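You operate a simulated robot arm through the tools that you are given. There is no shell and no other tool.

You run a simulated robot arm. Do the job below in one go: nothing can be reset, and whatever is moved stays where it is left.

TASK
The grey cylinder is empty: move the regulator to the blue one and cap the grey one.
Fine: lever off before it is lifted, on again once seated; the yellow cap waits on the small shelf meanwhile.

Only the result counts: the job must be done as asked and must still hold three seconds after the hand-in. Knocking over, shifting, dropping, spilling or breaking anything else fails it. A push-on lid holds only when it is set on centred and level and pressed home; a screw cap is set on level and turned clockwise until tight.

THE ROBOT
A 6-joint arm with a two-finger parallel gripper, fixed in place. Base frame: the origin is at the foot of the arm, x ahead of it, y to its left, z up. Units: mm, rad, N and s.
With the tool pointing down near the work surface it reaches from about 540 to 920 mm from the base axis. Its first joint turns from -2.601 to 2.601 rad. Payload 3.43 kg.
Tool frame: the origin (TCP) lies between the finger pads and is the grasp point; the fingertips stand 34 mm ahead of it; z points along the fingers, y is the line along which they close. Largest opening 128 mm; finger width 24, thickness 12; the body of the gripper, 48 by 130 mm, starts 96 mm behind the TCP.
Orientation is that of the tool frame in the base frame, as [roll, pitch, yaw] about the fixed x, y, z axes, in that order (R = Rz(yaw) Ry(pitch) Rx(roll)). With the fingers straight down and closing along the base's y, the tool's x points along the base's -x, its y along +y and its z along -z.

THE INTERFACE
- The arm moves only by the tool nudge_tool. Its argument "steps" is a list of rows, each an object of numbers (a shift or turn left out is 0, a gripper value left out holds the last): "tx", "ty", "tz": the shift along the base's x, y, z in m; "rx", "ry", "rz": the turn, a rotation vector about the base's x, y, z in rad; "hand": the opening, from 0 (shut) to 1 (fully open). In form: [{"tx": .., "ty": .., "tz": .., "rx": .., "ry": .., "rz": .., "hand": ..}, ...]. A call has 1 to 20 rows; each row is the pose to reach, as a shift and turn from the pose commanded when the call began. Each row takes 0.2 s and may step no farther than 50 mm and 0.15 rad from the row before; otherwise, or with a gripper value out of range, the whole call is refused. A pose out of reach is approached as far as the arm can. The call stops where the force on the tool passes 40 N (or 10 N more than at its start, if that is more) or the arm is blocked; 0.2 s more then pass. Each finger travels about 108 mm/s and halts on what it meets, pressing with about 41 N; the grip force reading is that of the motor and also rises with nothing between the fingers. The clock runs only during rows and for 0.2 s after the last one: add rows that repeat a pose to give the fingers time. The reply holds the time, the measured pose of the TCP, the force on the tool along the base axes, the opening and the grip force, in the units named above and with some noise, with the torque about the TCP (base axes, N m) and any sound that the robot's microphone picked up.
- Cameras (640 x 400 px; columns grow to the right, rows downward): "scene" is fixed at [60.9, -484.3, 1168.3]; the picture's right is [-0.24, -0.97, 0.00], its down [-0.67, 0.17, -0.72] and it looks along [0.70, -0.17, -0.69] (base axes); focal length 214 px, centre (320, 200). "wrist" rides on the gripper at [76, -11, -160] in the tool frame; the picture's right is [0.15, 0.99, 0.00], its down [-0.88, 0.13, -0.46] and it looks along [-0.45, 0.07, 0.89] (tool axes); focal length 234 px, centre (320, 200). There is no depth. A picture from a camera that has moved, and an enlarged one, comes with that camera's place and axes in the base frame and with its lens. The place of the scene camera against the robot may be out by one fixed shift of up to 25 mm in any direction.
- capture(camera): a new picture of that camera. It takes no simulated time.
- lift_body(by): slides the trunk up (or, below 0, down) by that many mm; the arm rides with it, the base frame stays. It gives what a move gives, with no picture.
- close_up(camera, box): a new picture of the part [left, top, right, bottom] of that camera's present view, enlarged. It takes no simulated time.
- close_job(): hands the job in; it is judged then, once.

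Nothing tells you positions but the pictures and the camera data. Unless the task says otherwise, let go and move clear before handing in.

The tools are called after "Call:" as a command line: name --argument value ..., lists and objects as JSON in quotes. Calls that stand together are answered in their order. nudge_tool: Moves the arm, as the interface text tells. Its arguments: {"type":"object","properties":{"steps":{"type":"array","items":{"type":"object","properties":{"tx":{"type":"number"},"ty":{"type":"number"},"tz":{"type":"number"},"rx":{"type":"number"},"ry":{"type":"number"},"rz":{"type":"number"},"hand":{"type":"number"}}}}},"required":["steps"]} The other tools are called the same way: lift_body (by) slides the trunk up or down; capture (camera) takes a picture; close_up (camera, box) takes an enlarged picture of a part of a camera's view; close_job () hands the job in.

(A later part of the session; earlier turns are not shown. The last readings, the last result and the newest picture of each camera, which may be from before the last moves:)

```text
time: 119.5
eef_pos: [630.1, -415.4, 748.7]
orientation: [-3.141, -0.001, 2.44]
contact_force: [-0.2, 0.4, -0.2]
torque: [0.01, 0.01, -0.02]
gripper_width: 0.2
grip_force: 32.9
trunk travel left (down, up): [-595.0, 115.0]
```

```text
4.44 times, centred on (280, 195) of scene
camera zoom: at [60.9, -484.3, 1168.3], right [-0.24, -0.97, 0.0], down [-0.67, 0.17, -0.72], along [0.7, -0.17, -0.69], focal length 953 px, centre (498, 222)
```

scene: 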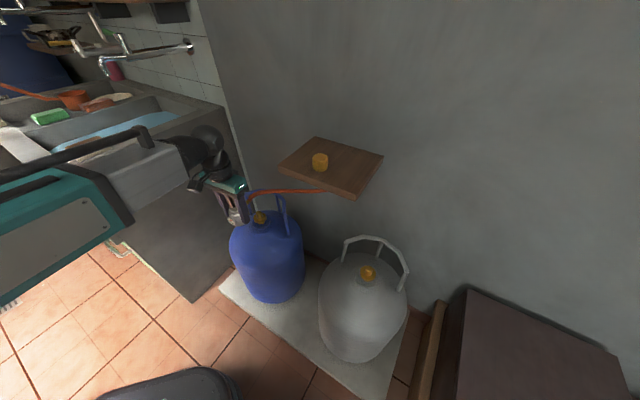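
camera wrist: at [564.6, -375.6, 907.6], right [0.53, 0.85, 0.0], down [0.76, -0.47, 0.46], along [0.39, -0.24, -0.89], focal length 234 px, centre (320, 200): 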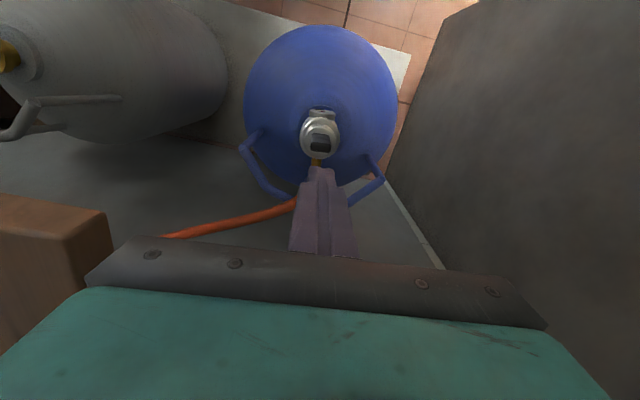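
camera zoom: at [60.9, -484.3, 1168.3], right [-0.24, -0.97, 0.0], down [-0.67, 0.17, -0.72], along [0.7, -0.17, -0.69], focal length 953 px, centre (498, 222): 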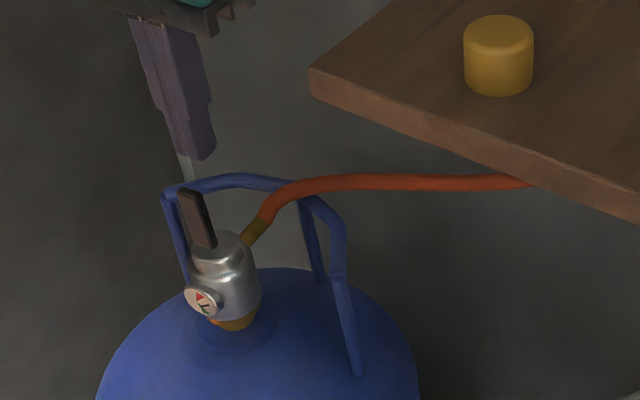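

Call:
nudge_tool --steps '[{"tx": 0.0042, "ty": -0.0045}, {"tx": 0.0042, "ty": -0.0045, "tz": -0.02}, {"tx": 0.0042, "ty": -0.0045, "tz": -0.04}, {"tx": 0.0042, "ty": -0.0045, "tz": -0.046}, {"tx": 0.0042, "ty": -0.0045, "tz": -0.046}]'

Call:
close_up --camera "scene" --box '[220, 150, 340, 240]'

Call:
close_up --camera "wrist" --box '[260, 80, 380, 240]'

```text
time: 120.7
eef_pos: [637.4, -422.7, 703.4]
orientation: [-3.141, 0.0, 2.441]
contact_force: [-0.8, -0.1, -0.6]
torque: [0.01, 0.04, 0.0]
gripper_width: 0.0
grip_force: 33.1
trunk travel left (down, up): [-595.0, 115.0]
```

```text
4.44 times, centred on (280, 195) of scene
camera zoom: at [60.9, -484.3, 1168.3], right [-0.24, -0.97, 0.0], down [-0.67, 0.17, -0.72], along [0.7, -0.17, -0.69], focal length 953 px, centre (498, 222)
```

zoom: 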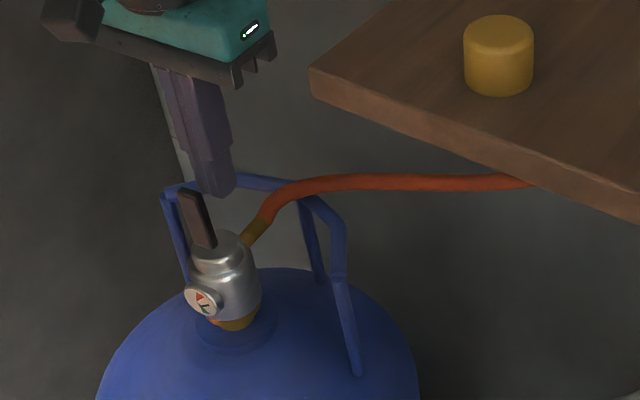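

```text
2.50 times, centred on (320, 160) of wrist
camera zoom: at [571.0, -382.5, 863.1], right [0.53, 0.85, 0.0], down [0.76, -0.47, 0.46], along [0.39, -0.24, -0.89], focal length 585 px, centre (320, 300)
```

zoom: 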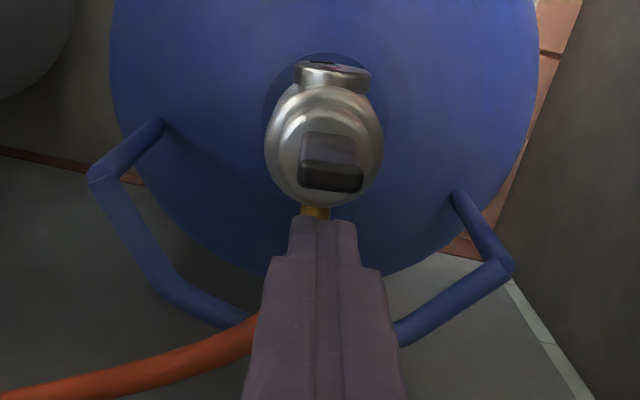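

The fingertips are behind the lever with a small gap. I'll push towards the base along the lever's arc, first half, and check.

Call:
nudge_tool --steps '[{"tx": -0.006, "ty": 0.005, "tz": -0.001}, {"tx": -0.0116, "ty": 0.0098, "tz": -0.003}, {"tx": -0.017, "ty": 0.0145, "tz": -0.003}, {"tx": -0.0238, "ty": 0.0201, "tz": -0.003}, {"tx": -0.0238, "ty": 0.0201, "tz": -0.003}]'

Call:
close_up --camera "scene" --box '[230, 170, 300, 230]'

Call:
close_up --camera "wrist" --box '[260, 80, 380, 240]'

```text
time: 121.9
eef_pos: [612.7, -403.1, 702.6]
orientation: [-3.142, 0.0, 2.44]
contact_force: [0.3, -0.8, -0.4]
torque: [-0.03, 0.01, 0.01]
gripper_width: 0.1
grip_force: 32.8
trunk travel left (down, up): [-595.0, 115.0]
```

```text
6.67 times, centred on (265, 200) of scene
camera zoom: at [60.9, -484.3, 1168.3], right [-0.24, -0.97, 0.0], down [-0.67, 0.17, -0.72], along [0.7, -0.17, -0.69], focal length 1430 px, centre (687, 200)
```

zoom: 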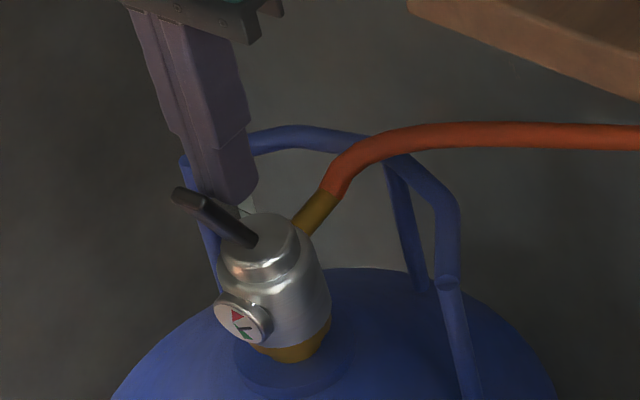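

```text
2.50 times, centred on (320, 160) of wrist
camera zoom: at [547.0, -362.6, 861.4], right [0.53, 0.85, 0.0], down [0.76, -0.47, 0.46], along [0.39, -0.24, -0.89], focal length 585 px, centre (320, 300)
```

zoom: 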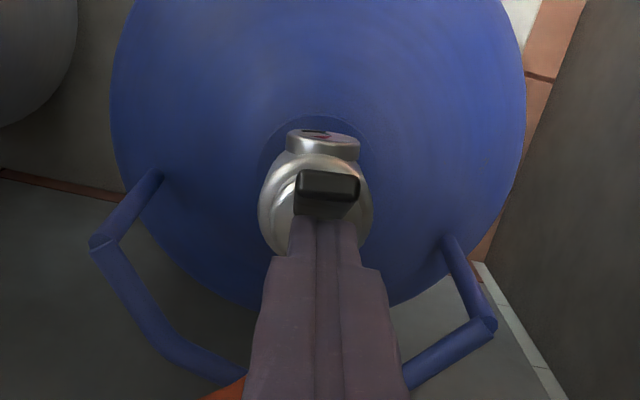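

Call:
nudge_tool --steps '[{"tx": -0.0065, "ty": 0.0055, "tz": -0.0039}, {"tx": -0.0125, "ty": 0.0106, "tz": -0.0082}, {"tx": -0.0163, "ty": 0.0137, "tz": -0.0124}, {"tx": -0.0197, "ty": 0.0167, "tz": -0.0164}, {"tx": -0.0197, "ty": 0.0167, "tz": -0.0164}]'

Call:
close_up --camera "scene" --box '[230, 170, 300, 230]'

```text
time: 123.1
eef_pos: [591.3, -385.7, 685.6]
orientation: [3.14, 0.0, 2.441]
contact_force: [0.2, -0.6, 0.4]
torque: [-0.03, -0.05, -0.02]
gripper_width: 0.0
grip_force: 32.9
trunk travel left (down, up): [-595.0, 115.0]
```

```text
6.67 times, centred on (265, 200) of scene
camera zoom: at [60.9, -484.3, 1168.3], right [-0.24, -0.97, 0.0], down [-0.67, 0.17, -0.72], along [0.7, -0.17, -0.69], focal length 1430 px, centre (687, 200)
```

zoom: 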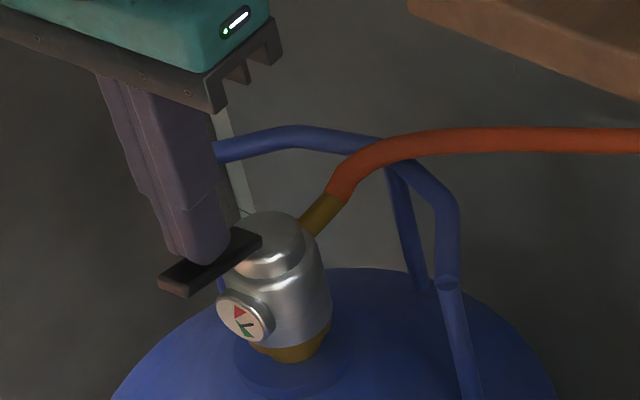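

Nearly level. I'll press it down the rest of the way until it's against its stop.

Call:
nudge_tool --steps '[{"tx": -0.0012, "ty": 0.001, "tz": -0.003}, {"tx": -0.0021, "ty": 0.0018, "tz": -0.005}, {"tx": -0.003, "ty": 0.0025, "tz": -0.0075}, {"tx": -0.003, "ty": 0.0025, "tz": -0.0075}]'

Call:
nudge_tool --steps '[{"tz": -0.001}, {"tz": -0.002}, {"tz": -0.002}]'

Call:
close_up --camera "scene" --box '[230, 170, 300, 230]'

```text
time: 124.1
eef_pos: [588.1, -383.7, 678.2]
orientation: [-3.141, -0.001, 2.439]
contact_force: [0.4, 0.4, 0.1]
torque: [-0.02, 0.03, -0.03]
gripper_width: 0.0
grip_force: 33.3
trunk travel left (down, up): [-595.0, 115.0]
```

```text
time: 124.9
eef_pos: [588.6, -383.4, 675.2]
orientation: [-3.139, 0.0, 2.441]
contact_force: [0.4, -0.4, 1.6]
torque: [-0.01, 0.01, -0.02]
gripper_width: 0.1
grip_force: 33.5
trunk travel left (down, up): [-595.0, 115.0]
```

```text
6.67 times, centred on (265, 200) of scene
camera zoom: at [60.9, -484.3, 1168.3], right [-0.24, -0.97, 0.0], down [-0.67, 0.17, -0.72], along [0.7, -0.17, -0.69], focal length 1430 px, centre (687, 200)
```

zoom: 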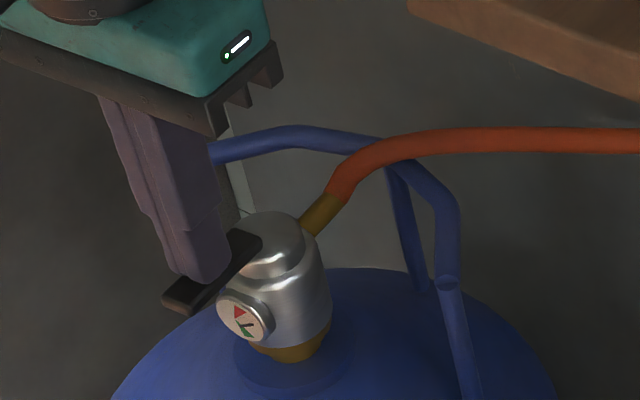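

Call:
nudge_tool --steps '[{"tz": -0.001}, {"tz": -0.002}, {"tz": -0.002}]'

Call:
nudge_tool --steps '[{"tz": -0.001}, {"tz": -0.0015}, {"tz": -0.0015}]'

Call:
close_up --camera "scene" --box '[230, 170, 300, 230]'

```text
time: 125.7
eef_pos: [588.6, -382.8, 673.4]
orientation: [-3.141, 0.0, 2.441]
contact_force: [-0.2, -0.3, 5.1]
torque: [-0.05, -0.04, -0.01]
gripper_width: 0.1
grip_force: 33.3
trunk travel left (down, up): [-595.0, 115.0]
```

```text
time: 126.5
eef_pos: [588.3, -382.8, 673.8]
orientation: [3.141, 0.0, 2.44]
contact_force: [-2.2, 6.6, 16.4]
torque: [0.15, -0.08, 0.04]
gripper_width: 0.0
grip_force: 32.7
trunk travel left (down, up): [-595.0, 115.0]
```

```text
6.67 times, centred on (265, 200) of scene
camera zoom: at [60.9, -484.3, 1168.3], right [-0.24, -0.97, 0.0], down [-0.67, 0.17, -0.72], along [0.7, -0.17, -0.69], focal length 1430 px, centre (687, 200)
```

zoom: 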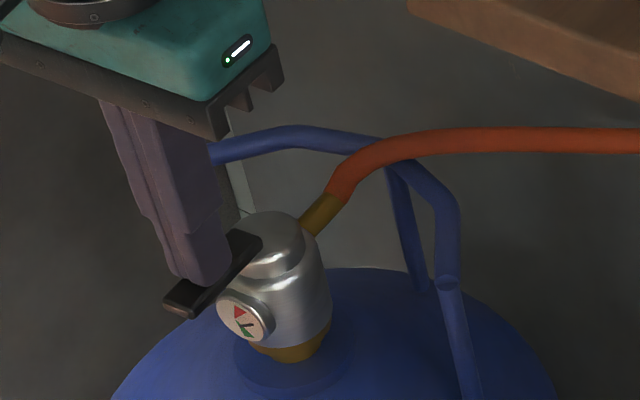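

The lever is against its stop at the same height it had when on (firm at z≈639.5). I'll rise off it and check the result.

Call:
nudge_tool --steps '[{"tz": 0.003}, {"tz": 0.02}, {"tz": 0.05}, {"tz": 0.08}, {"tx": -0.02, "ty": 0.02, "tz": 0.1}, {"tx": -0.04, "ty": 0.04, "tz": 0.1}, {"tx": -0.04, "ty": 0.04, "tz": 0.1}]'

Call:
close_up --camera "scene" --box '[230, 170, 300, 230]'

Call:
close_up --camera "wrist" --box '[240, 120, 400, 250]'

```text
time: 128.1
eef_pos: [551.5, -343.5, 773.5]
orientation: [3.141, 0.001, 2.44]
contact_force: [-0.3, -0.1, -0.1]
torque: [-0.01, 0.0, 0.02]
gripper_width: 0.0
grip_force: 32.7
trunk travel left (down, up): [-595.0, 115.0]
```

```text
6.67 times, centred on (265, 200) of scene
camera zoom: at [60.9, -484.3, 1168.3], right [-0.24, -0.97, 0.0], down [-0.67, 0.17, -0.72], along [0.7, -0.17, -0.69], focal length 1430 px, centre (687, 200)
```

zoom: 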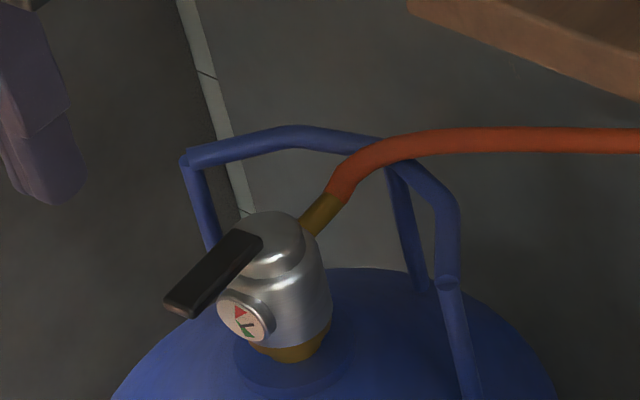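

```text
3.08 times, centred on (320, 185) of wrist
camera zoom: at [485.7, -303.0, 933.1], right [0.53, 0.85, 0.0], down [0.76, -0.47, 0.46], along [0.39, -0.24, -0.89], focal length 720 px, centre (320, 246)
```

zoom: 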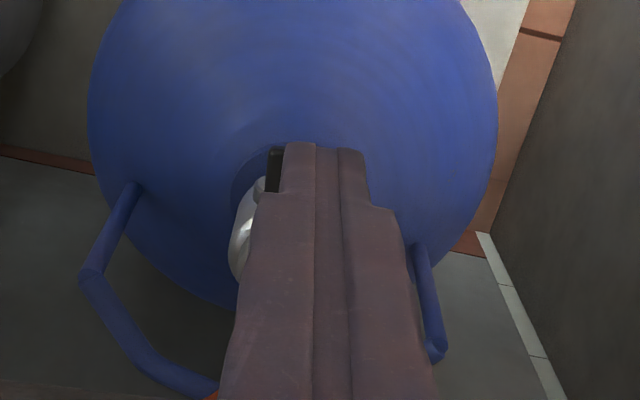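

The regulator is seated on blue with the lever on. Now for the cap: raise the trunk above shelf height and go back over it with the same tool yaw as before.

Call:
lift_body --by 114

Call:
nudge_tool --steps '[{"tx": -0.03, "ty": -0.03, "tz": 0.01, "rz": 0.09, "hand": 0.3}, {"tx": -0.06, "ty": -0.063, "tz": 0.02, "rz": 0.18, "hand": 0.5}, {"tx": -0.09, "ty": -0.095, "tz": 0.03, "rz": 0.27, "hand": 0.5}, {"tx": -0.12, "ty": -0.127, "tz": 0.045, "rz": 0.36, "hand": 0.5}, {"tx": -0.1478, "ty": -0.1583, "tz": 0.055, "rz": 0.46, "hand": 0.5}, {"tx": -0.1478, "ty": -0.1583, "tz": 0.055, "rz": 0.46, "hand": 0.5}]'

Call:
nudge_tool --steps '[{"tx": 0.028, "ty": -0.028}, {"tx": 0.056, "ty": -0.056}, {"tx": 0.084, "ty": -0.084}, {"tx": 0.1129, "ty": -0.1125}, {"tx": 0.1129, "ty": -0.1125}]'

Call:
close_up --camera "wrist" --box '[240, 100, 400, 240]'

```text
time: 129.6
eef_pos: [551.9, -342.7, 887.4]
orientation: [-3.141, -0.001, 2.438]
contact_force: [-0.6, 0.7, 1.4]
torque: [-0.03, 0.0, 0.03]
gripper_width: 0.0
grip_force: 32.7
trunk travel left (down, up): [-709.0, 1.0]
```

```text
time: 130.9
eef_pos: [400.4, -499.6, 945.3]
orientation: [3.142, 0.0, 2.902]
contact_force: [0.5, -0.6, 0.5]
torque: [-0.04, 0.01, 0.03]
gripper_width: 64.0
grip_force: 0.0
trunk travel left (down, up): [-709.0, 1.0]
```

```text
time: 132.2
eef_pos: [517.2, -612.8, 944.0]
orientation: [-3.141, 0.0, 2.9]
contact_force: [0.3, -0.1, -0.1]
torque: [-0.02, -0.01, -0.02]
gripper_width: 64.0
grip_force: 0.1
trunk travel left (down, up): [-709.0, 1.0]
```

```text
2.86 times, centred on (320, 170) of wrist
camera zoom: at [439.6, -605.0, 1103.1], right [0.1, 1.0, 0.0], down [0.89, -0.08, 0.46], along [0.45, -0.04, -0.89], focal length 669 px, centre (320, 286)
```

zoom: 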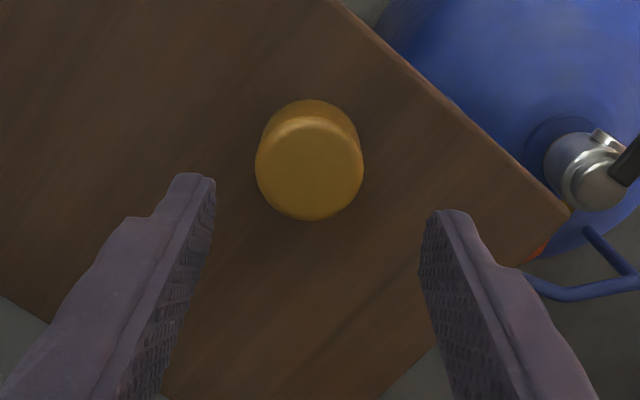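

Call:
nudge_tool --steps '[{"ty": -0.0035}, {"ty": -0.0035, "tz": -0.03}, {"ty": -0.0035, "tz": -0.06}, {"ty": -0.0035, "tz": -0.073, "hand": 0.42}, {"ty": -0.0035, "tz": -0.077, "hand": 0.38}, {"ty": -0.0035, "tz": -0.077, "hand": 0.38}]'

Call:
close_up --camera "wrist" --box '[240, 100, 400, 240]'

Call:
close_up --camera "scene" --box '[280, 110, 370, 180]'

```text
time: 133.6
eef_pos: [517.0, -619.2, 865.2]
orientation: [-3.141, 0.0, 2.898]
contact_force: [0.8, -0.4, 0.0]
torque: [0.02, -0.04, 0.02]
gripper_width: 48.9
grip_force: 0.1
trunk travel left (down, up): [-709.0, 1.0]
```

```text
2.86 times, centred on (320, 170) of wrist
camera zoom: at [439.3, -611.0, 1023.9], right [0.09, 1.0, 0.0], down [0.89, -0.08, 0.46], along [0.45, -0.04, -0.89], focal length 669 px, centre (320, 286)
```

zoom: 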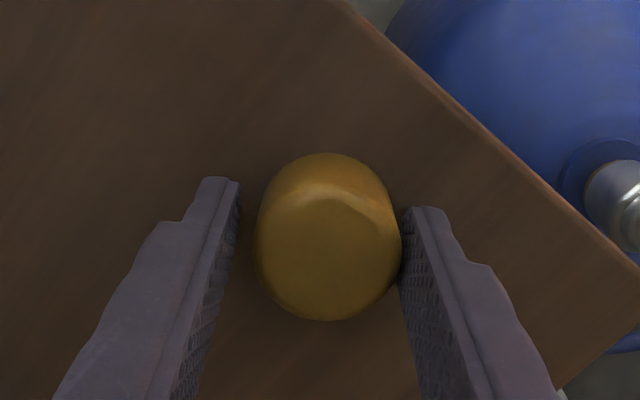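

```text
5.71 times, centred on (325, 145) of scene
camera zoom: at [60.9, -484.3, 1168.3], right [-0.24, -0.97, 0.0], down [-0.67, 0.17, -0.72], along [0.7, -0.17, -0.69], focal length 1226 px, centre (291, 514)
```

zoom: 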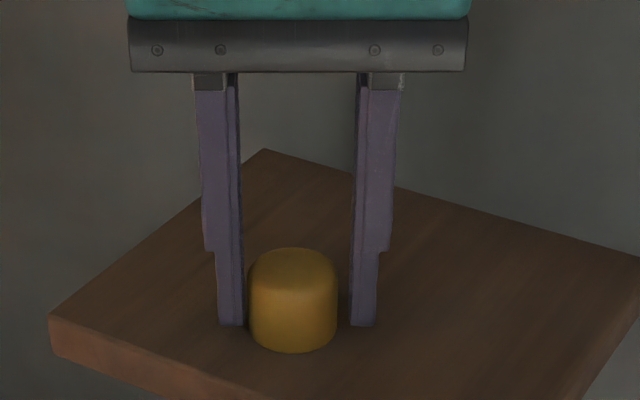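

Call:
nudge_tool --steps '[{"tx": 0.0006, "ty": 0.0024}, {"tx": 0.0006, "ty": 0.0024}]'

Call:
close_up --camera "wrist" --box '[240, 100, 400, 240]'

```text
time: 134.2
eef_pos: [516.0, -614.8, 862.6]
orientation: [3.141, 0.0, 2.899]
contact_force: [0.2, 0.1, 0.0]
torque: [0.0, -0.01, 0.03]
gripper_width: 48.4
grip_force: 0.0
trunk travel left (down, up): [-709.0, 1.0]
```

```text
2.86 times, centred on (320, 170) of wrist
camera zoom: at [440.0, -608.3, 1023.4], right [0.09, 1.0, 0.0], down [0.89, -0.08, 0.46], along [0.45, -0.04, -0.89], focal length 669 px, centre (320, 286)
```

zoom: 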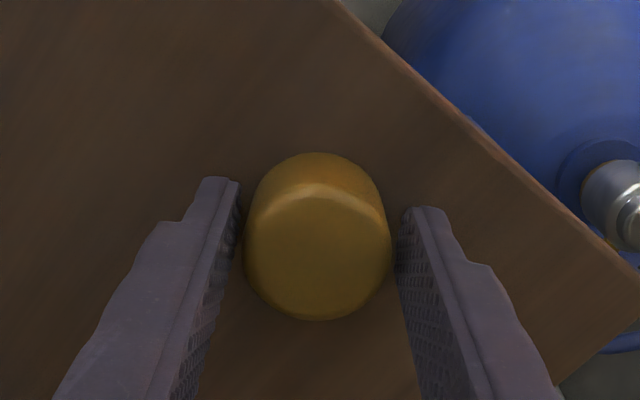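

Centred. I'll grip the cap and lift it.

Call:
nudge_tool --steps '[{"hand": 0.34}, {"hand": 0.28}, {"hand": 0.28}, {"hand": 0.28}, {"tz": 0.005, "hand": 0.28}, {"tz": 0.03, "hand": 0.28}, {"tz": 0.06, "hand": 0.28}, {"tz": 0.08, "hand": 0.28}, {"tz": 0.08, "hand": 0.28}]'

Call:
close_up --camera "wrist" --box '[240, 100, 400, 240]'

Call:
capture --camera "scene"

```text
time: 136.2
eef_pos: [517.6, -615.0, 946.9]
orientation: [-3.14, -0.001, 2.899]
contact_force: [0.3, 0.4, 0.4]
torque: [0.01, 0.01, 0.0]
gripper_width: 40.3
grip_force: 41.4
trunk travel left (down, up): [-709.0, 1.0]
```

```text
2.86 times, centred on (320, 170) of wrist
camera zoom: at [439.7, -609.4, 1106.1], right [0.09, 1.0, 0.0], down [0.89, -0.08, 0.46], along [0.45, -0.04, -0.89], focal length 669 px, centre (320, 286)
```

zoom: 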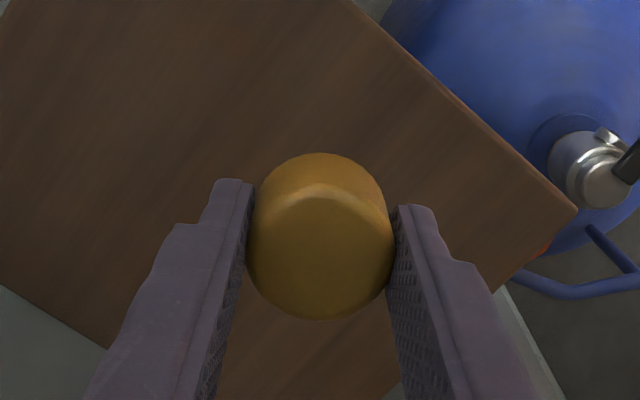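

```text
taken
```

scene: 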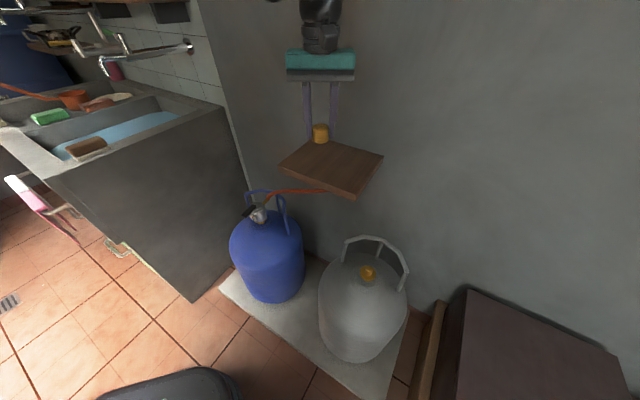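

The cap is gripped nearly identically to before. I'll retreat from the shelf, cross to the grey side and lower with the trunk to a hover height matching my reference picture.

Call:
nudge_tool --steps '[{"tx": -0.03, "ty": 0.03}, {"tx": -0.06, "ty": 0.06}, {"tx": -0.09, "ty": 0.09}, {"tx": -0.1138, "ty": 0.1138}, {"tx": -0.144, "ty": 0.084}, {"tx": -0.174, "ty": 0.054}, {"tx": -0.204, "ty": 0.024}, {"tx": -0.234, "ty": -0.006}, {"tx": -0.2623, "ty": -0.0347}, {"tx": -0.2623, "ty": -0.0347}]'

Call:
lift_body --by -255

Call:
capture --camera "wrist"

Call:
capture --camera "scene"

```text
time: 138.3
eef_pos: [254.9, -652.9, 947.8]
orientation: [-3.141, -0.001, 2.9]
contact_force: [-0.3, -0.2, -0.8]
torque: [0.0, -0.01, 0.01]
gripper_width: 41.0
grip_force: 40.5
trunk travel left (down, up): [-709.0, 1.0]
```

```text
time: 141.0
eef_pos: [254.9, -652.0, 693.6]
orientation: [3.141, -0.001, 2.899]
contact_force: [0.4, 0.1, -0.8]
torque: [0.01, -0.02, 0.01]
gripper_width: 40.7
grip_force: 40.9
trunk travel left (down, up): [-454.0, 256.0]
```

```text
taken
camera wrist: at [177.6, -646.3, 852.6], right [0.09, 1.0, 0.0], down [0.89, -0.08, 0.46], along [0.45, -0.04, -0.89], focal length 234 px, centre (320, 200)
```

wrist: 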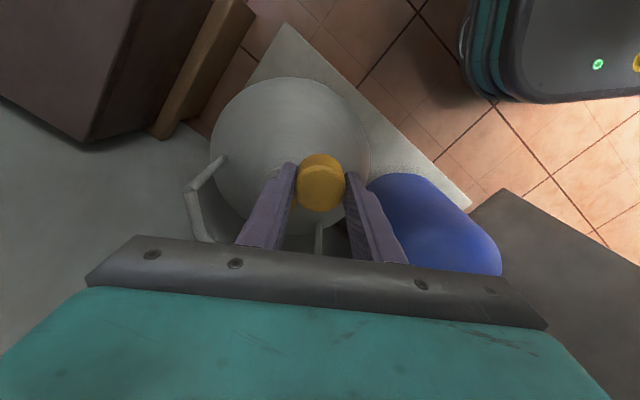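

```text
taken
```

scene: 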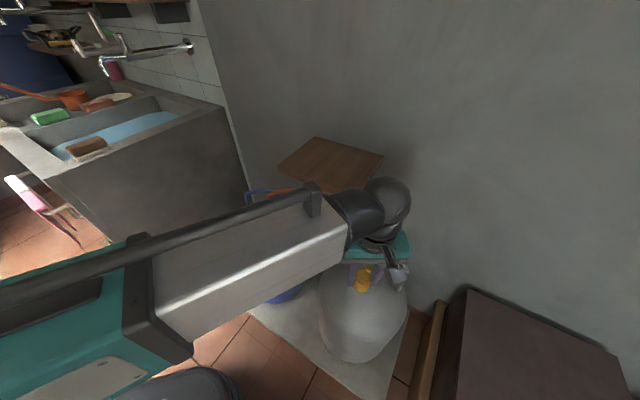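

Call:
nudge_tool --steps '[{"tx": 0.021, "ty": -0.0204}, {"tx": 0.042, "ty": -0.0409}, {"tx": 0.063, "ty": -0.0613, "tz": -0.003}, {"tx": 0.063, "ty": -0.0613, "tz": -0.003}]'

Call:
close_up --camera "wrist" --box '[240, 100, 400, 240]'

Call:
close_up --camera "scene" --box '[330, 220, 420, 290]'

```text
time: 142.0
eef_pos: [317.8, -714.8, 692.0]
orientation: [-3.14, 0.0, 2.9]
contact_force: [0.5, -1.0, 0.0]
torque: [-0.03, 0.03, 0.02]
gripper_width: 40.9
grip_force: 40.9
trunk travel left (down, up): [-454.0, 256.0]
```

```text
2.86 times, centred on (320, 170) of wrist
camera zoom: at [242.6, -708.3, 851.0], right [0.1, 1.0, 0.0], down [0.89, -0.08, 0.46], along [0.45, -0.04, -0.89], focal length 669 px, centre (320, 286)
```

zoom: 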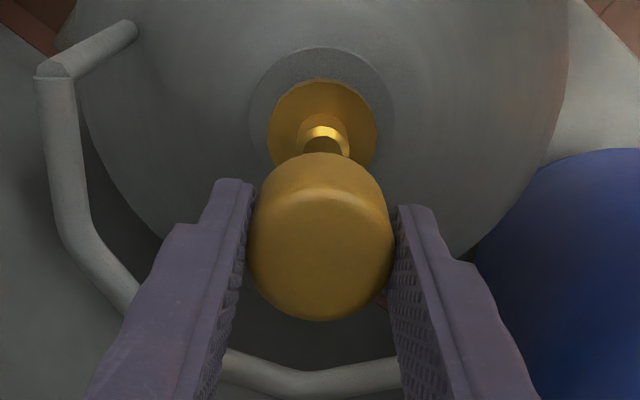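

```text
5.71 times, centred on (375, 255) of scene
camera zoom: at [60.9, -484.3, 1168.3], right [-0.24, -0.97, 0.0], down [-0.67, 0.17, -0.72], along [0.7, -0.17, -0.69], focal length 1226 px, centre (6, -114)
```

zoom: 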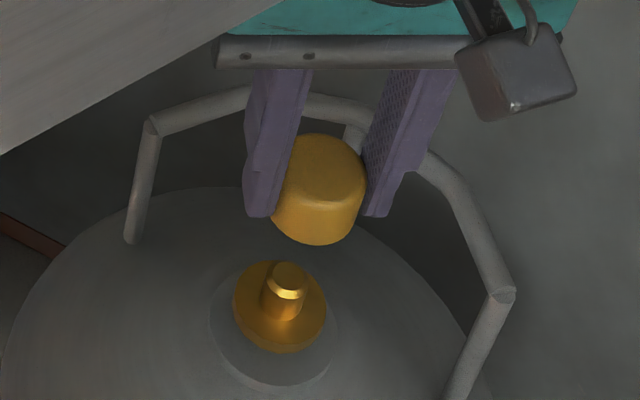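

Compared with the reference picture from the blue valve, the cap is off by only about 1.4 mm sideways. I'll correct that and lower to just above the spigot tip.

Call:
nudge_tool --steps '[{"tx": -0.0003, "ty": 0.0014, "tz": -0.015}, {"tx": -0.0003, "ty": 0.0014, "tz": -0.035}, {"tx": -0.0003, "ty": 0.0014, "tz": -0.05}, {"tx": -0.0003, "ty": 0.0014, "tz": -0.05}]'

Call:
close_up --camera "wrist" --box '[240, 100, 400, 240]'

Call:
close_up --camera "scene" --box '[345, 235, 395, 275]'

```text
time: 143.0
eef_pos: [320.8, -714.5, 641.3]
orientation: [3.14, 0.001, 2.9]
contact_force: [0.1, 0.0, 0.0]
torque: [-0.02, 0.0, 0.02]
gripper_width: 40.7
grip_force: 40.7
trunk travel left (down, up): [-454.0, 256.0]
```

```text
2.86 times, centred on (320, 170) of wrist
camera zoom: at [242.8, -707.2, 800.9], right [0.1, 1.0, 0.0], down [0.89, -0.08, 0.46], along [0.45, -0.04, -0.89], focal length 669 px, centre (320, 286)
```

zoom: 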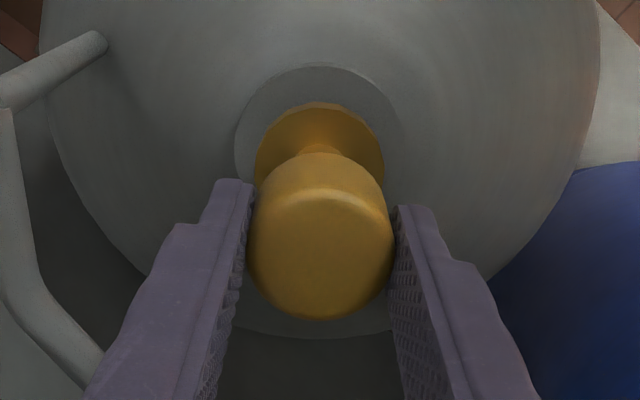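

```text
10.00 times, centred on (370, 255) of scene
camera zoom: at [60.9, -484.3, 1168.3], right [-0.24, -0.97, 0.0], down [-0.67, 0.17, -0.72], along [0.7, -0.17, -0.69], focal length 2145 px, centre (-180, -350)
```

zoom: 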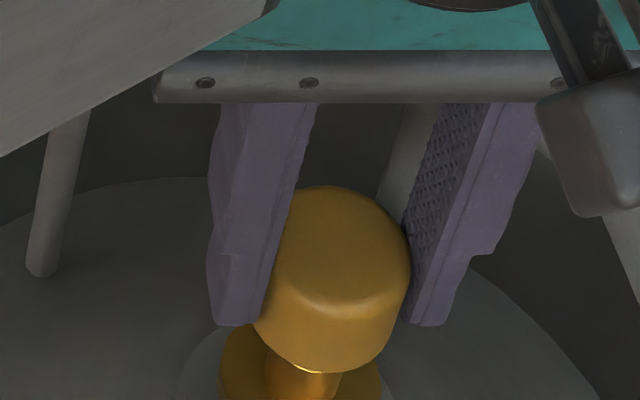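

Call:
nudge_tool --steps '[{"tz": -0.003}, {"tz": -0.006}, {"tz": -0.009}, {"tz": -0.009}]'

Call:
nudge_tool --steps '[{"tz": -0.002}, {"tz": -0.004}, {"tz": -0.004}]'

Call:
nudge_tool --steps '[{"tz": -0.002}, {"tz": -0.004}, {"tz": -0.004}]'

```text
time: 144.0
eef_pos: [317.9, -712.1, 630.9]
orientation: [3.142, -0.001, 2.898]
contact_force: [-0.5, 0.5, 0.0]
torque: [-0.01, -0.01, 0.0]
gripper_width: 40.8
grip_force: 41.4
trunk travel left (down, up): [-454.0, 256.0]
```

```text
time: 144.8
eef_pos: [317.4, -712.3, 627.2]
orientation: [-3.14, 0.001, 2.9]
contact_force: [0.2, -0.1, 0.4]
torque: [0.02, -0.01, 0.01]
gripper_width: 40.8
grip_force: 40.5
trunk travel left (down, up): [-454.0, 256.0]
```

```text
time: 145.6
eef_pos: [317.5, -712.5, 622.8]
orientation: [3.141, 0.0, 2.899]
contact_force: [1.5, 0.2, -0.1]
torque: [-0.01, 0.03, 0.01]
gripper_width: 40.8
grip_force: 41.4
trunk travel left (down, up): [-454.0, 256.0]
```

Call:
close_up --camera "wrist" --box '[240, 100, 400, 240]'

Call:
close_up --camera "scene" --box '[345, 235, 395, 275]'

```text
2.86 times, centred on (320, 170) of wrist
camera zoom: at [240.0, -706.2, 782.2], right [0.09, 1.0, 0.0], down [0.89, -0.08, 0.46], along [0.45, -0.04, -0.89], focal length 669 px, centre (320, 286)
```

zoom: 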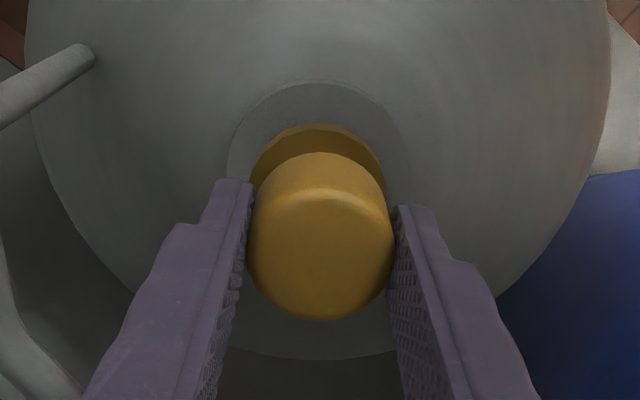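

```text
10.00 times, centred on (370, 255) of scene
camera zoom: at [60.9, -484.3, 1168.3], right [-0.24, -0.97, 0.0], down [-0.67, 0.17, -0.72], along [0.7, -0.17, -0.69], focal length 2145 px, centre (-180, -350)
```

zoom: 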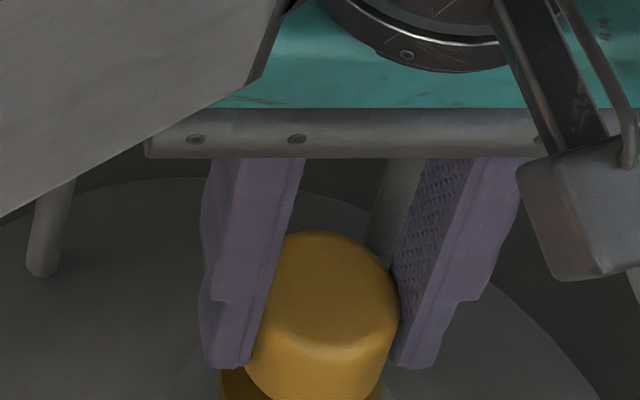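

Call:
nudge_tool --steps '[{"tx": 0.0012, "ty": -0.0004}, {"tx": 0.0022, "ty": -0.0007}, {"tx": 0.0022, "ty": -0.0007}]'

Call:
close_up --camera "wrist" --box '[240, 100, 400, 240]'

```text
time: 146.4
eef_pos: [319.9, -714.1, 622.4]
orientation: [3.141, -0.001, 2.898]
contact_force: [0.0, 0.4, 0.0]
torque: [0.01, 0.01, 0.01]
gripper_width: 40.4
grip_force: 41.1
trunk travel left (down, up): [-454.0, 256.0]
```

```text
2.86 times, centred on (320, 170) of wrist
camera zoom: at [242.3, -706.9, 782.3], right [0.09, 1.0, 0.0], down [0.89, -0.08, 0.46], along [0.45, -0.04, -0.89], focal length 669 px, centre (320, 286)
```

zoom: 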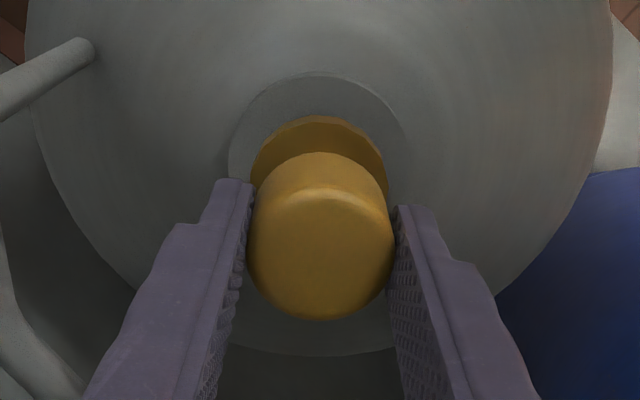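

Call:
nudge_tool --steps '[{"tz": -0.002}, {"tz": -0.004}, {"tz": -0.006}, {"tz": -0.006}]'

Call:
nudge_tool --steps '[{"tz": -0.002}, {"tz": -0.004}, {"tz": -0.004}]'

Call:
close_up --camera "wrist" --box '[240, 100, 400, 240]'

Call:
close_up --camera "scene" --box '[345, 235, 395, 275]'

```text
time: 147.4
eef_pos: [321.1, -713.9, 615.5]
orientation: [-3.141, 0.0, 2.898]
contact_force: [0.3, -0.1, -0.8]
torque: [-0.04, -0.03, 0.0]
gripper_width: 40.8
grip_force: 40.7
trunk travel left (down, up): [-454.0, 256.0]
```

```text
time: 148.2
eef_pos: [321.2, -712.6, 613.2]
orientation: [-3.141, -0.001, 2.898]
contact_force: [0.1, -0.5, 0.1]
torque: [0.01, -0.01, 0.0]
gripper_width: 40.6
grip_force: 41.3
trunk travel left (down, up): [-454.0, 256.0]
```

```text
2.86 times, centred on (320, 170) of wrist
camera zoom: at [242.5, -706.3, 771.9], right [0.09, 1.0, 0.0], down [0.89, -0.08, 0.46], along [0.45, -0.04, -0.89], focal length 669 px, centre (320, 286)
```

zoom: 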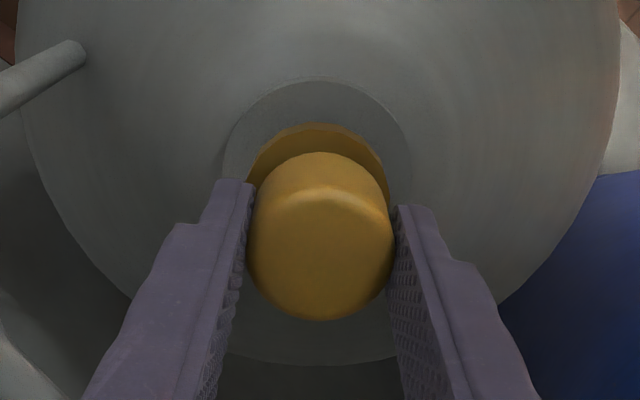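

```text
10.00 times, centred on (370, 255) of scene
camera zoom: at [60.9, -484.3, 1168.3], right [-0.24, -0.97, 0.0], down [-0.67, 0.17, -0.72], along [0.7, -0.17, -0.69], focal length 2145 px, centre (-180, -350)
```

zoom: 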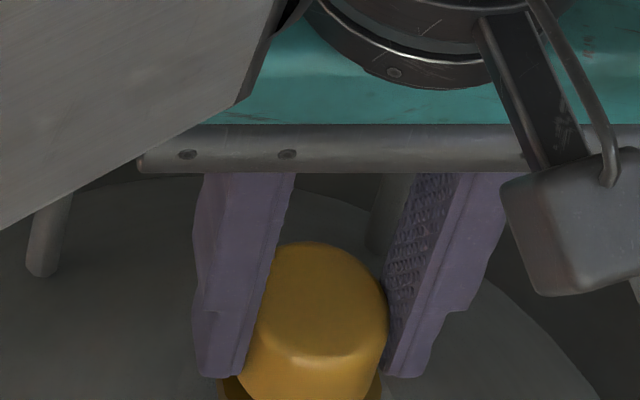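

Call:
nudge_tool --steps '[{"tz": -0.002, "ty": -0.0004}, {"tz": -0.004, "ty": -0.0004}, {"tz": -0.006, "ty": -0.0004}, {"tz": -0.006, "ty": -0.0004}]'

Call:
nudge_tool --steps '[{"tz": -0.001}, {"tz": -0.002}, {"tz": -0.002}]'

Call:
nudge_tool --steps '[{"tz": -0.001}, {"tz": -0.002}, {"tz": -0.002}]'

Call:
close_up --camera "wrist" --box '[240, 100, 400, 240]'

```text
time: 149.2
eef_pos: [320.7, -715.8, 607.4]
orientation: [-3.141, 0.0, 2.901]
contact_force: [0.3, -0.9, 0.1]
torque: [0.03, 0.0, 0.02]
gripper_width: 40.8
grip_force: 41.5
trunk travel left (down, up): [-454.0, 256.0]
```

```text
time: 150.0
eef_pos: [317.7, -715.2, 604.4]
orientation: [3.141, 0.001, 2.899]
contact_force: [-0.1, 0.8, -0.2]
torque: [-0.02, 0.01, -0.01]
gripper_width: 40.5
grip_force: 41.1
trunk travel left (down, up): [-454.0, 256.0]
```

```text
time: 150.8
eef_pos: [319.3, -715.2, 605.4]
orientation: [3.142, 0.0, 2.899]
contact_force: [1.0, 1.3, 6.5]
torque: [0.07, -0.06, 0.04]
gripper_width: 40.7
grip_force: 40.7
trunk travel left (down, up): [-454.0, 256.0]
```

```text
2.86 times, centred on (320, 170) of wrist
camera zoom: at [242.1, -708.2, 763.3], right [0.09, 1.0, 0.0], down [0.89, -0.08, 0.46], along [0.45, -0.04, -0.89], focal length 669 px, centre (320, 286)
```

zoom: 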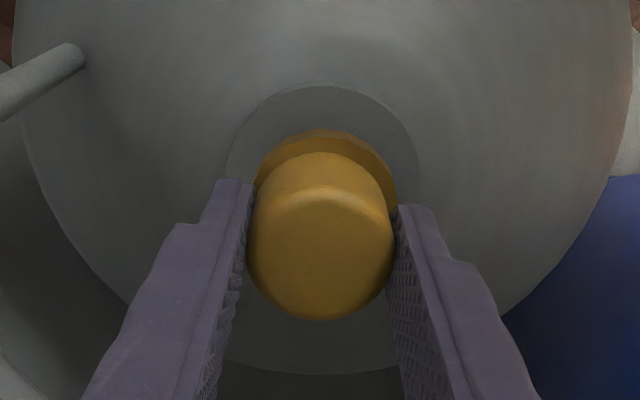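

The cap has reached the flange (first contact at the expected height), but the picture shows it about 1.5 mm off-centre. I'll ease up slightly, centre it, and then press home.

Call:
nudge_tool --steps '[{"tz": 0.002}, {"tz": 0.002, "tx": -0.0005, "ty": 0.0008}, {"tz": 0.002, "tx": -0.0008, "ty": 0.0013}, {"tz": 0.002, "tx": -0.0008, "ty": 0.0013}]'

Call:
close_up --camera "wrist" --box '[240, 100, 400, 240]'

```text
time: 151.8
eef_pos: [319.2, -713.8, 604.4]
orientation: [-3.141, 0.0, 2.897]
contact_force: [0.4, 1.2, 0.5]
torque: [-0.01, 0.0, -0.02]
gripper_width: 40.7
grip_force: 41.2
trunk travel left (down, up): [-454.0, 256.0]
```

```text
2.86 times, centred on (320, 170) of wrist
camera zoom: at [242.8, -706.3, 764.4], right [0.1, 1.0, 0.0], down [0.89, -0.08, 0.46], along [0.45, -0.04, -0.89], focal length 669 px, centre (320, 286)
```

zoom: 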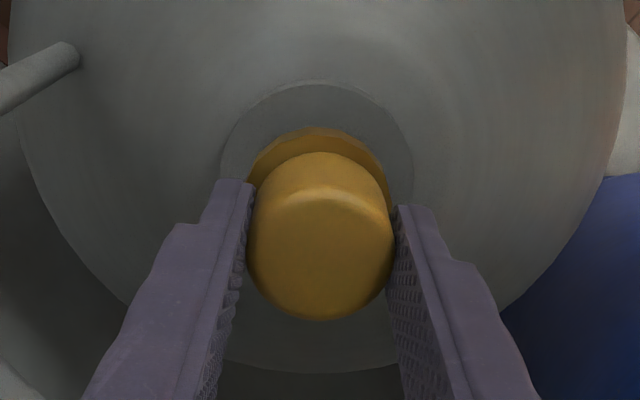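

Call:
nudge_tool --steps '[{"tx": -0.0007, "ty": 0.0}, {"tx": -0.0014, "ty": 0.0}, {"tx": -0.0014, "ty": 0.0}]'

Call:
close_up --camera "wrist" --box '[240, 100, 400, 240]'

```text
time: 152.6
eef_pos: [316.2, -713.5, 603.3]
orientation: [-3.141, 0.001, 2.899]
contact_force: [0.5, -1.0, 0.7]
torque: [-0.01, -0.03, 0.0]
gripper_width: 40.7
grip_force: 40.8
trunk travel left (down, up): [-454.0, 256.0]
```

```text
2.86 times, centred on (320, 170) of wrist
camera zoom: at [240.4, -706.2, 763.5], right [0.09, 1.0, 0.0], down [0.89, -0.08, 0.46], along [0.45, -0.04, -0.89], focal length 669 px, centre (320, 286)
```

zoom: 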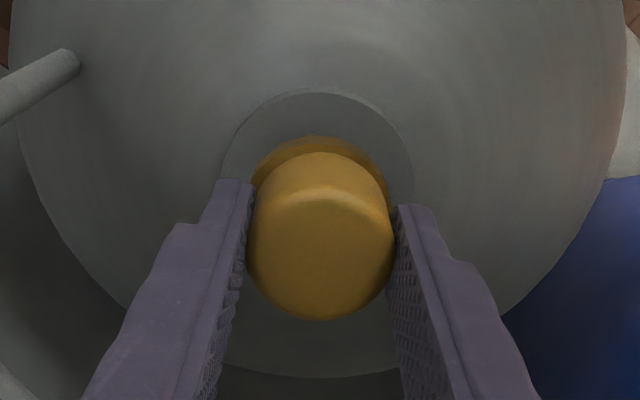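

The cap is now centred on the flange. I'll press it home, watching the force.

Call:
nudge_tool --steps '[{"tz": -0.001}, {"tz": -0.002}, {"tz": -0.003}, {"tz": -0.003}]'

Call:
nudge_tool --steps '[{"tz": -0.001}, {"tz": -0.002}, {"tz": -0.002}]'

Call:
close_up --camera "wrist" --box '[240, 100, 400, 240]'

```text
time: 153.6
eef_pos: [315.9, -713.1, 603.7]
orientation: [-3.139, 0.001, 2.898]
contact_force: [4.3, 3.7, 17.4]
torque: [0.23, -0.09, -0.03]
gripper_width: 41.0
grip_force: 40.9
trunk travel left (down, up): [-454.0, 256.0]
```

```text
time: 154.4
eef_pos: [317.6, -711.7, 602.9]
orientation: [-3.138, 0.003, 2.9]
contact_force: [6.7, 0.8, 36.0]
torque: [0.23, -0.1, -0.01]
gripper_width: 40.6
grip_force: 41.0
trunk travel left (down, up): [-454.0, 256.0]
```

```text
2.86 times, centred on (320, 170) of wrist
camera zoom: at [239.7, -705.5, 762.9], right [0.09, 1.0, 0.0], down [0.89, -0.08, 0.46], along [0.46, -0.05, -0.89], focal length 669 px, centre (320, 286)
```

zoom: 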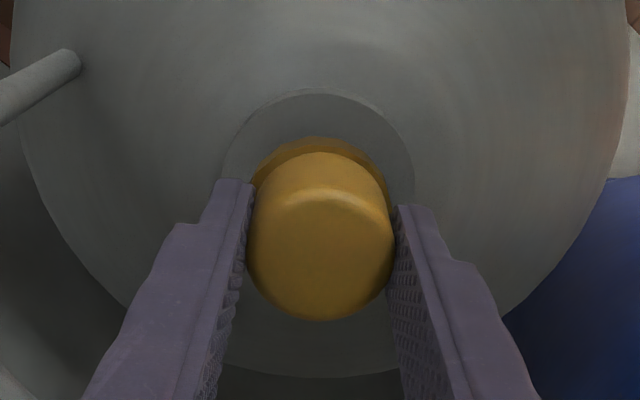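

Pressed to 36 N and firm. I'll ease off, release, and check that the cap sits level and centred.

Call:
nudge_tool --steps '[{"tz": 0.002}, {"tz": 0.0035}, {"tz": 0.0035}, {"tz": 0.0035, "hand": 0.38}, {"tz": 0.0035, "hand": 0.48}, {"tz": 0.0035, "hand": 0.48}]'

Call:
close_up --camera "wrist" --box '[240, 100, 400, 240]'

Call:
lift_body --by 120

Call:
close_up --camera "wrist" --box '[240, 60, 400, 200]'

Call:
close_up --camera "scene" --box '[330, 220, 420, 290]'

```text
time: 155.8
eef_pos: [317.0, -713.5, 603.6]
orientation: [3.141, -0.001, 2.9]
contact_force: [-0.3, 0.6, 0.8]
torque: [0.0, -0.01, -0.04]
gripper_width: 61.5
grip_force: 0.1
trunk travel left (down, up): [-454.0, 256.0]
```

```text
2.86 times, centred on (320, 170) of wrist
camera zoom: at [239.6, -706.6, 763.0], right [0.09, 1.0, 0.0], down [0.89, -0.08, 0.46], along [0.45, -0.04, -0.89], focal length 669 px, centre (320, 286)
```

zoom: 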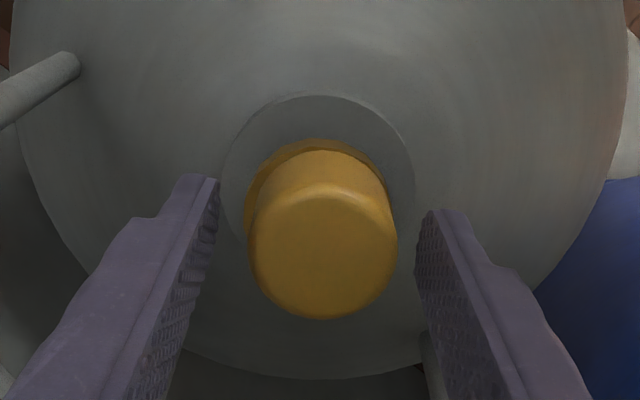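

```text
time: 157.3
eef_pos: [317.2, -714.2, 724.1]
orientation: [3.141, 0.0, 2.9]
contact_force: [-0.1, 0.2, 0.2]
torque: [-0.01, 0.0, 0.02]
gripper_width: 61.6
grip_force: 0.0
trunk travel left (down, up): [-574.0, 136.0]
```

```text
2.86 times, centred on (320, 130) of wrist
camera zoom: at [239.6, -706.7, 883.2], right [0.1, 1.0, 0.0], down [0.89, -0.08, 0.46], along [0.45, -0.04, -0.89], focal length 669 px, centre (320, 400)
```

zoom: 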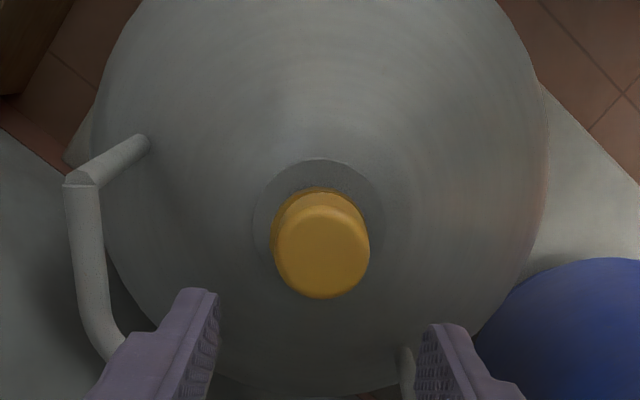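

```text
5.71 times, centred on (375, 255) of scene
camera zoom: at [60.9, -484.3, 1168.3], right [-0.24, -0.97, 0.0], down [-0.67, 0.17, -0.72], along [0.7, -0.17, -0.69], focal length 1226 px, centre (6, -114)
```

zoom: 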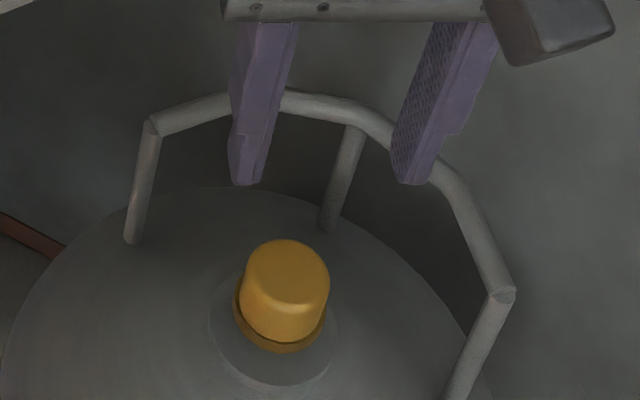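

The cap is on, but it looks slightly off-centre after the press. I'll measure it at higher zoom before deciding whether to re-centre it.

Call:
close_up --camera "wrist" --box '[295, 95, 345, 140]'

Call:
close_up --camera "scene" --box '[352, 252, 388, 282]'

```text
8.89 times, centred on (320, 118) of wrist
camera zoom: at [239.6, -706.7, 883.2], right [0.1, 1.0, 0.0], down [0.89, -0.08, 0.46], along [0.45, -0.04, -0.89], focal length 2082 px, centre (320, 933)
```

zoom: 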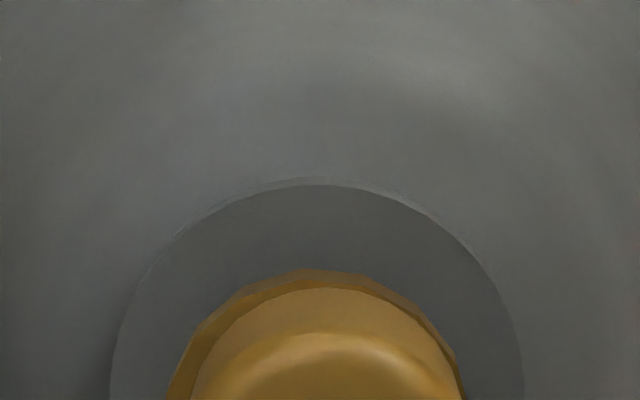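

```text
13.33 times, centred on (370, 267) of scene
camera zoom: at [60.9, -484.3, 1168.3], right [-0.24, -0.97, 0.0], down [-0.67, 0.17, -0.72], along [0.7, -0.17, -0.69], focal length 2860 px, centre (-347, -693)
```

zoom: 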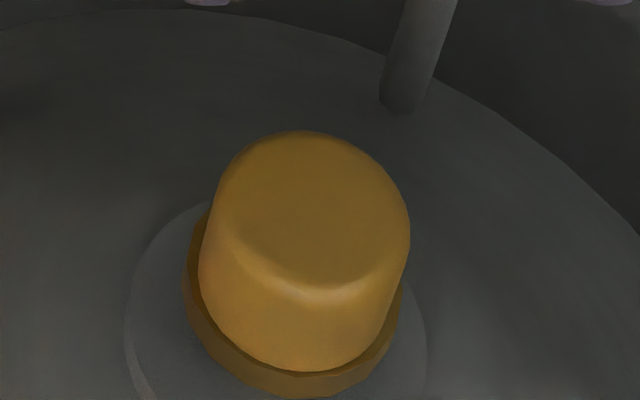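

By the gaps around the flange, the cap sits about 1.5 mm off-centre (towards the base and to the left). I'd like it closer, so I'll re-grip it, ease it up a hair, shift it to centre with allowance for the press drift, and press again.

Call:
lift_body --by -120

Call:
close_up --camera "wrist" --box '[270, 110, 370, 230]'

```text
time: 158.8
eef_pos: [317.4, -713.5, 604.2]
orientation: [3.141, 0.001, 2.899]
contact_force: [-0.4, 0.2, 0.7]
torque: [0.0, 0.01, 0.01]
gripper_width: 61.7
grip_force: 0.0
trunk travel left (down, up): [-454.0, 256.0]
```

```text
3.33 times, centred on (320, 170) of wrist
camera zoom: at [239.6, -706.6, 763.3], right [0.1, 1.0, 0.0], down [0.89, -0.08, 0.46], along [0.45, -0.04, -0.89], focal length 781 px, centre (320, 300)
```

zoom: 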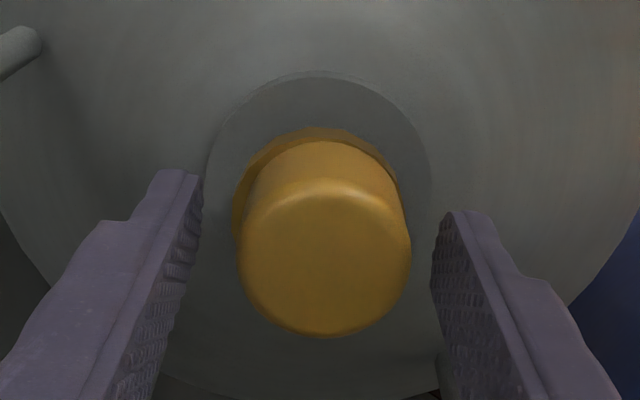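

Call:
nudge_tool --steps '[{"hand": 0.38}, {"hand": 0.3}, {"hand": 0.28}, {"hand": 0.28}]'

Call:
close_up --camera "wrist" --box '[270, 110, 370, 230]'

```text
time: 159.8
eef_pos: [317.3, -713.0, 603.5]
orientation: [3.141, 0.002, 2.9]
contact_force: [-0.9, -0.3, 0.5]
torque: [0.01, 0.01, 0.03]
gripper_width: 40.7
grip_force: 41.2
trunk travel left (down, up): [-454.0, 256.0]
```

```text
3.33 times, centred on (320, 170) of wrist
camera zoom: at [239.7, -706.6, 763.2], right [0.09, 1.0, 0.0], down [0.89, -0.08, 0.46], along [0.45, -0.04, -0.89], focal length 781 px, centre (320, 300)
```

zoom: 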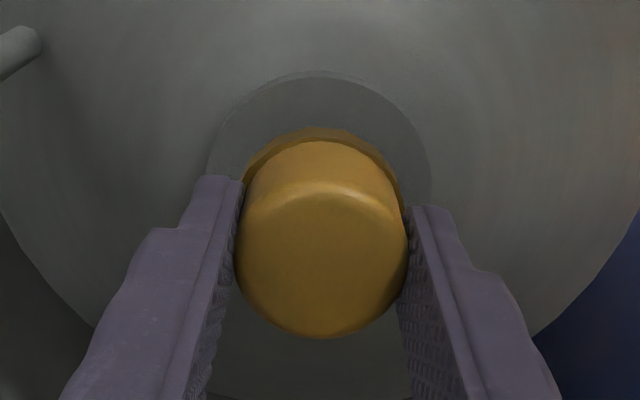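

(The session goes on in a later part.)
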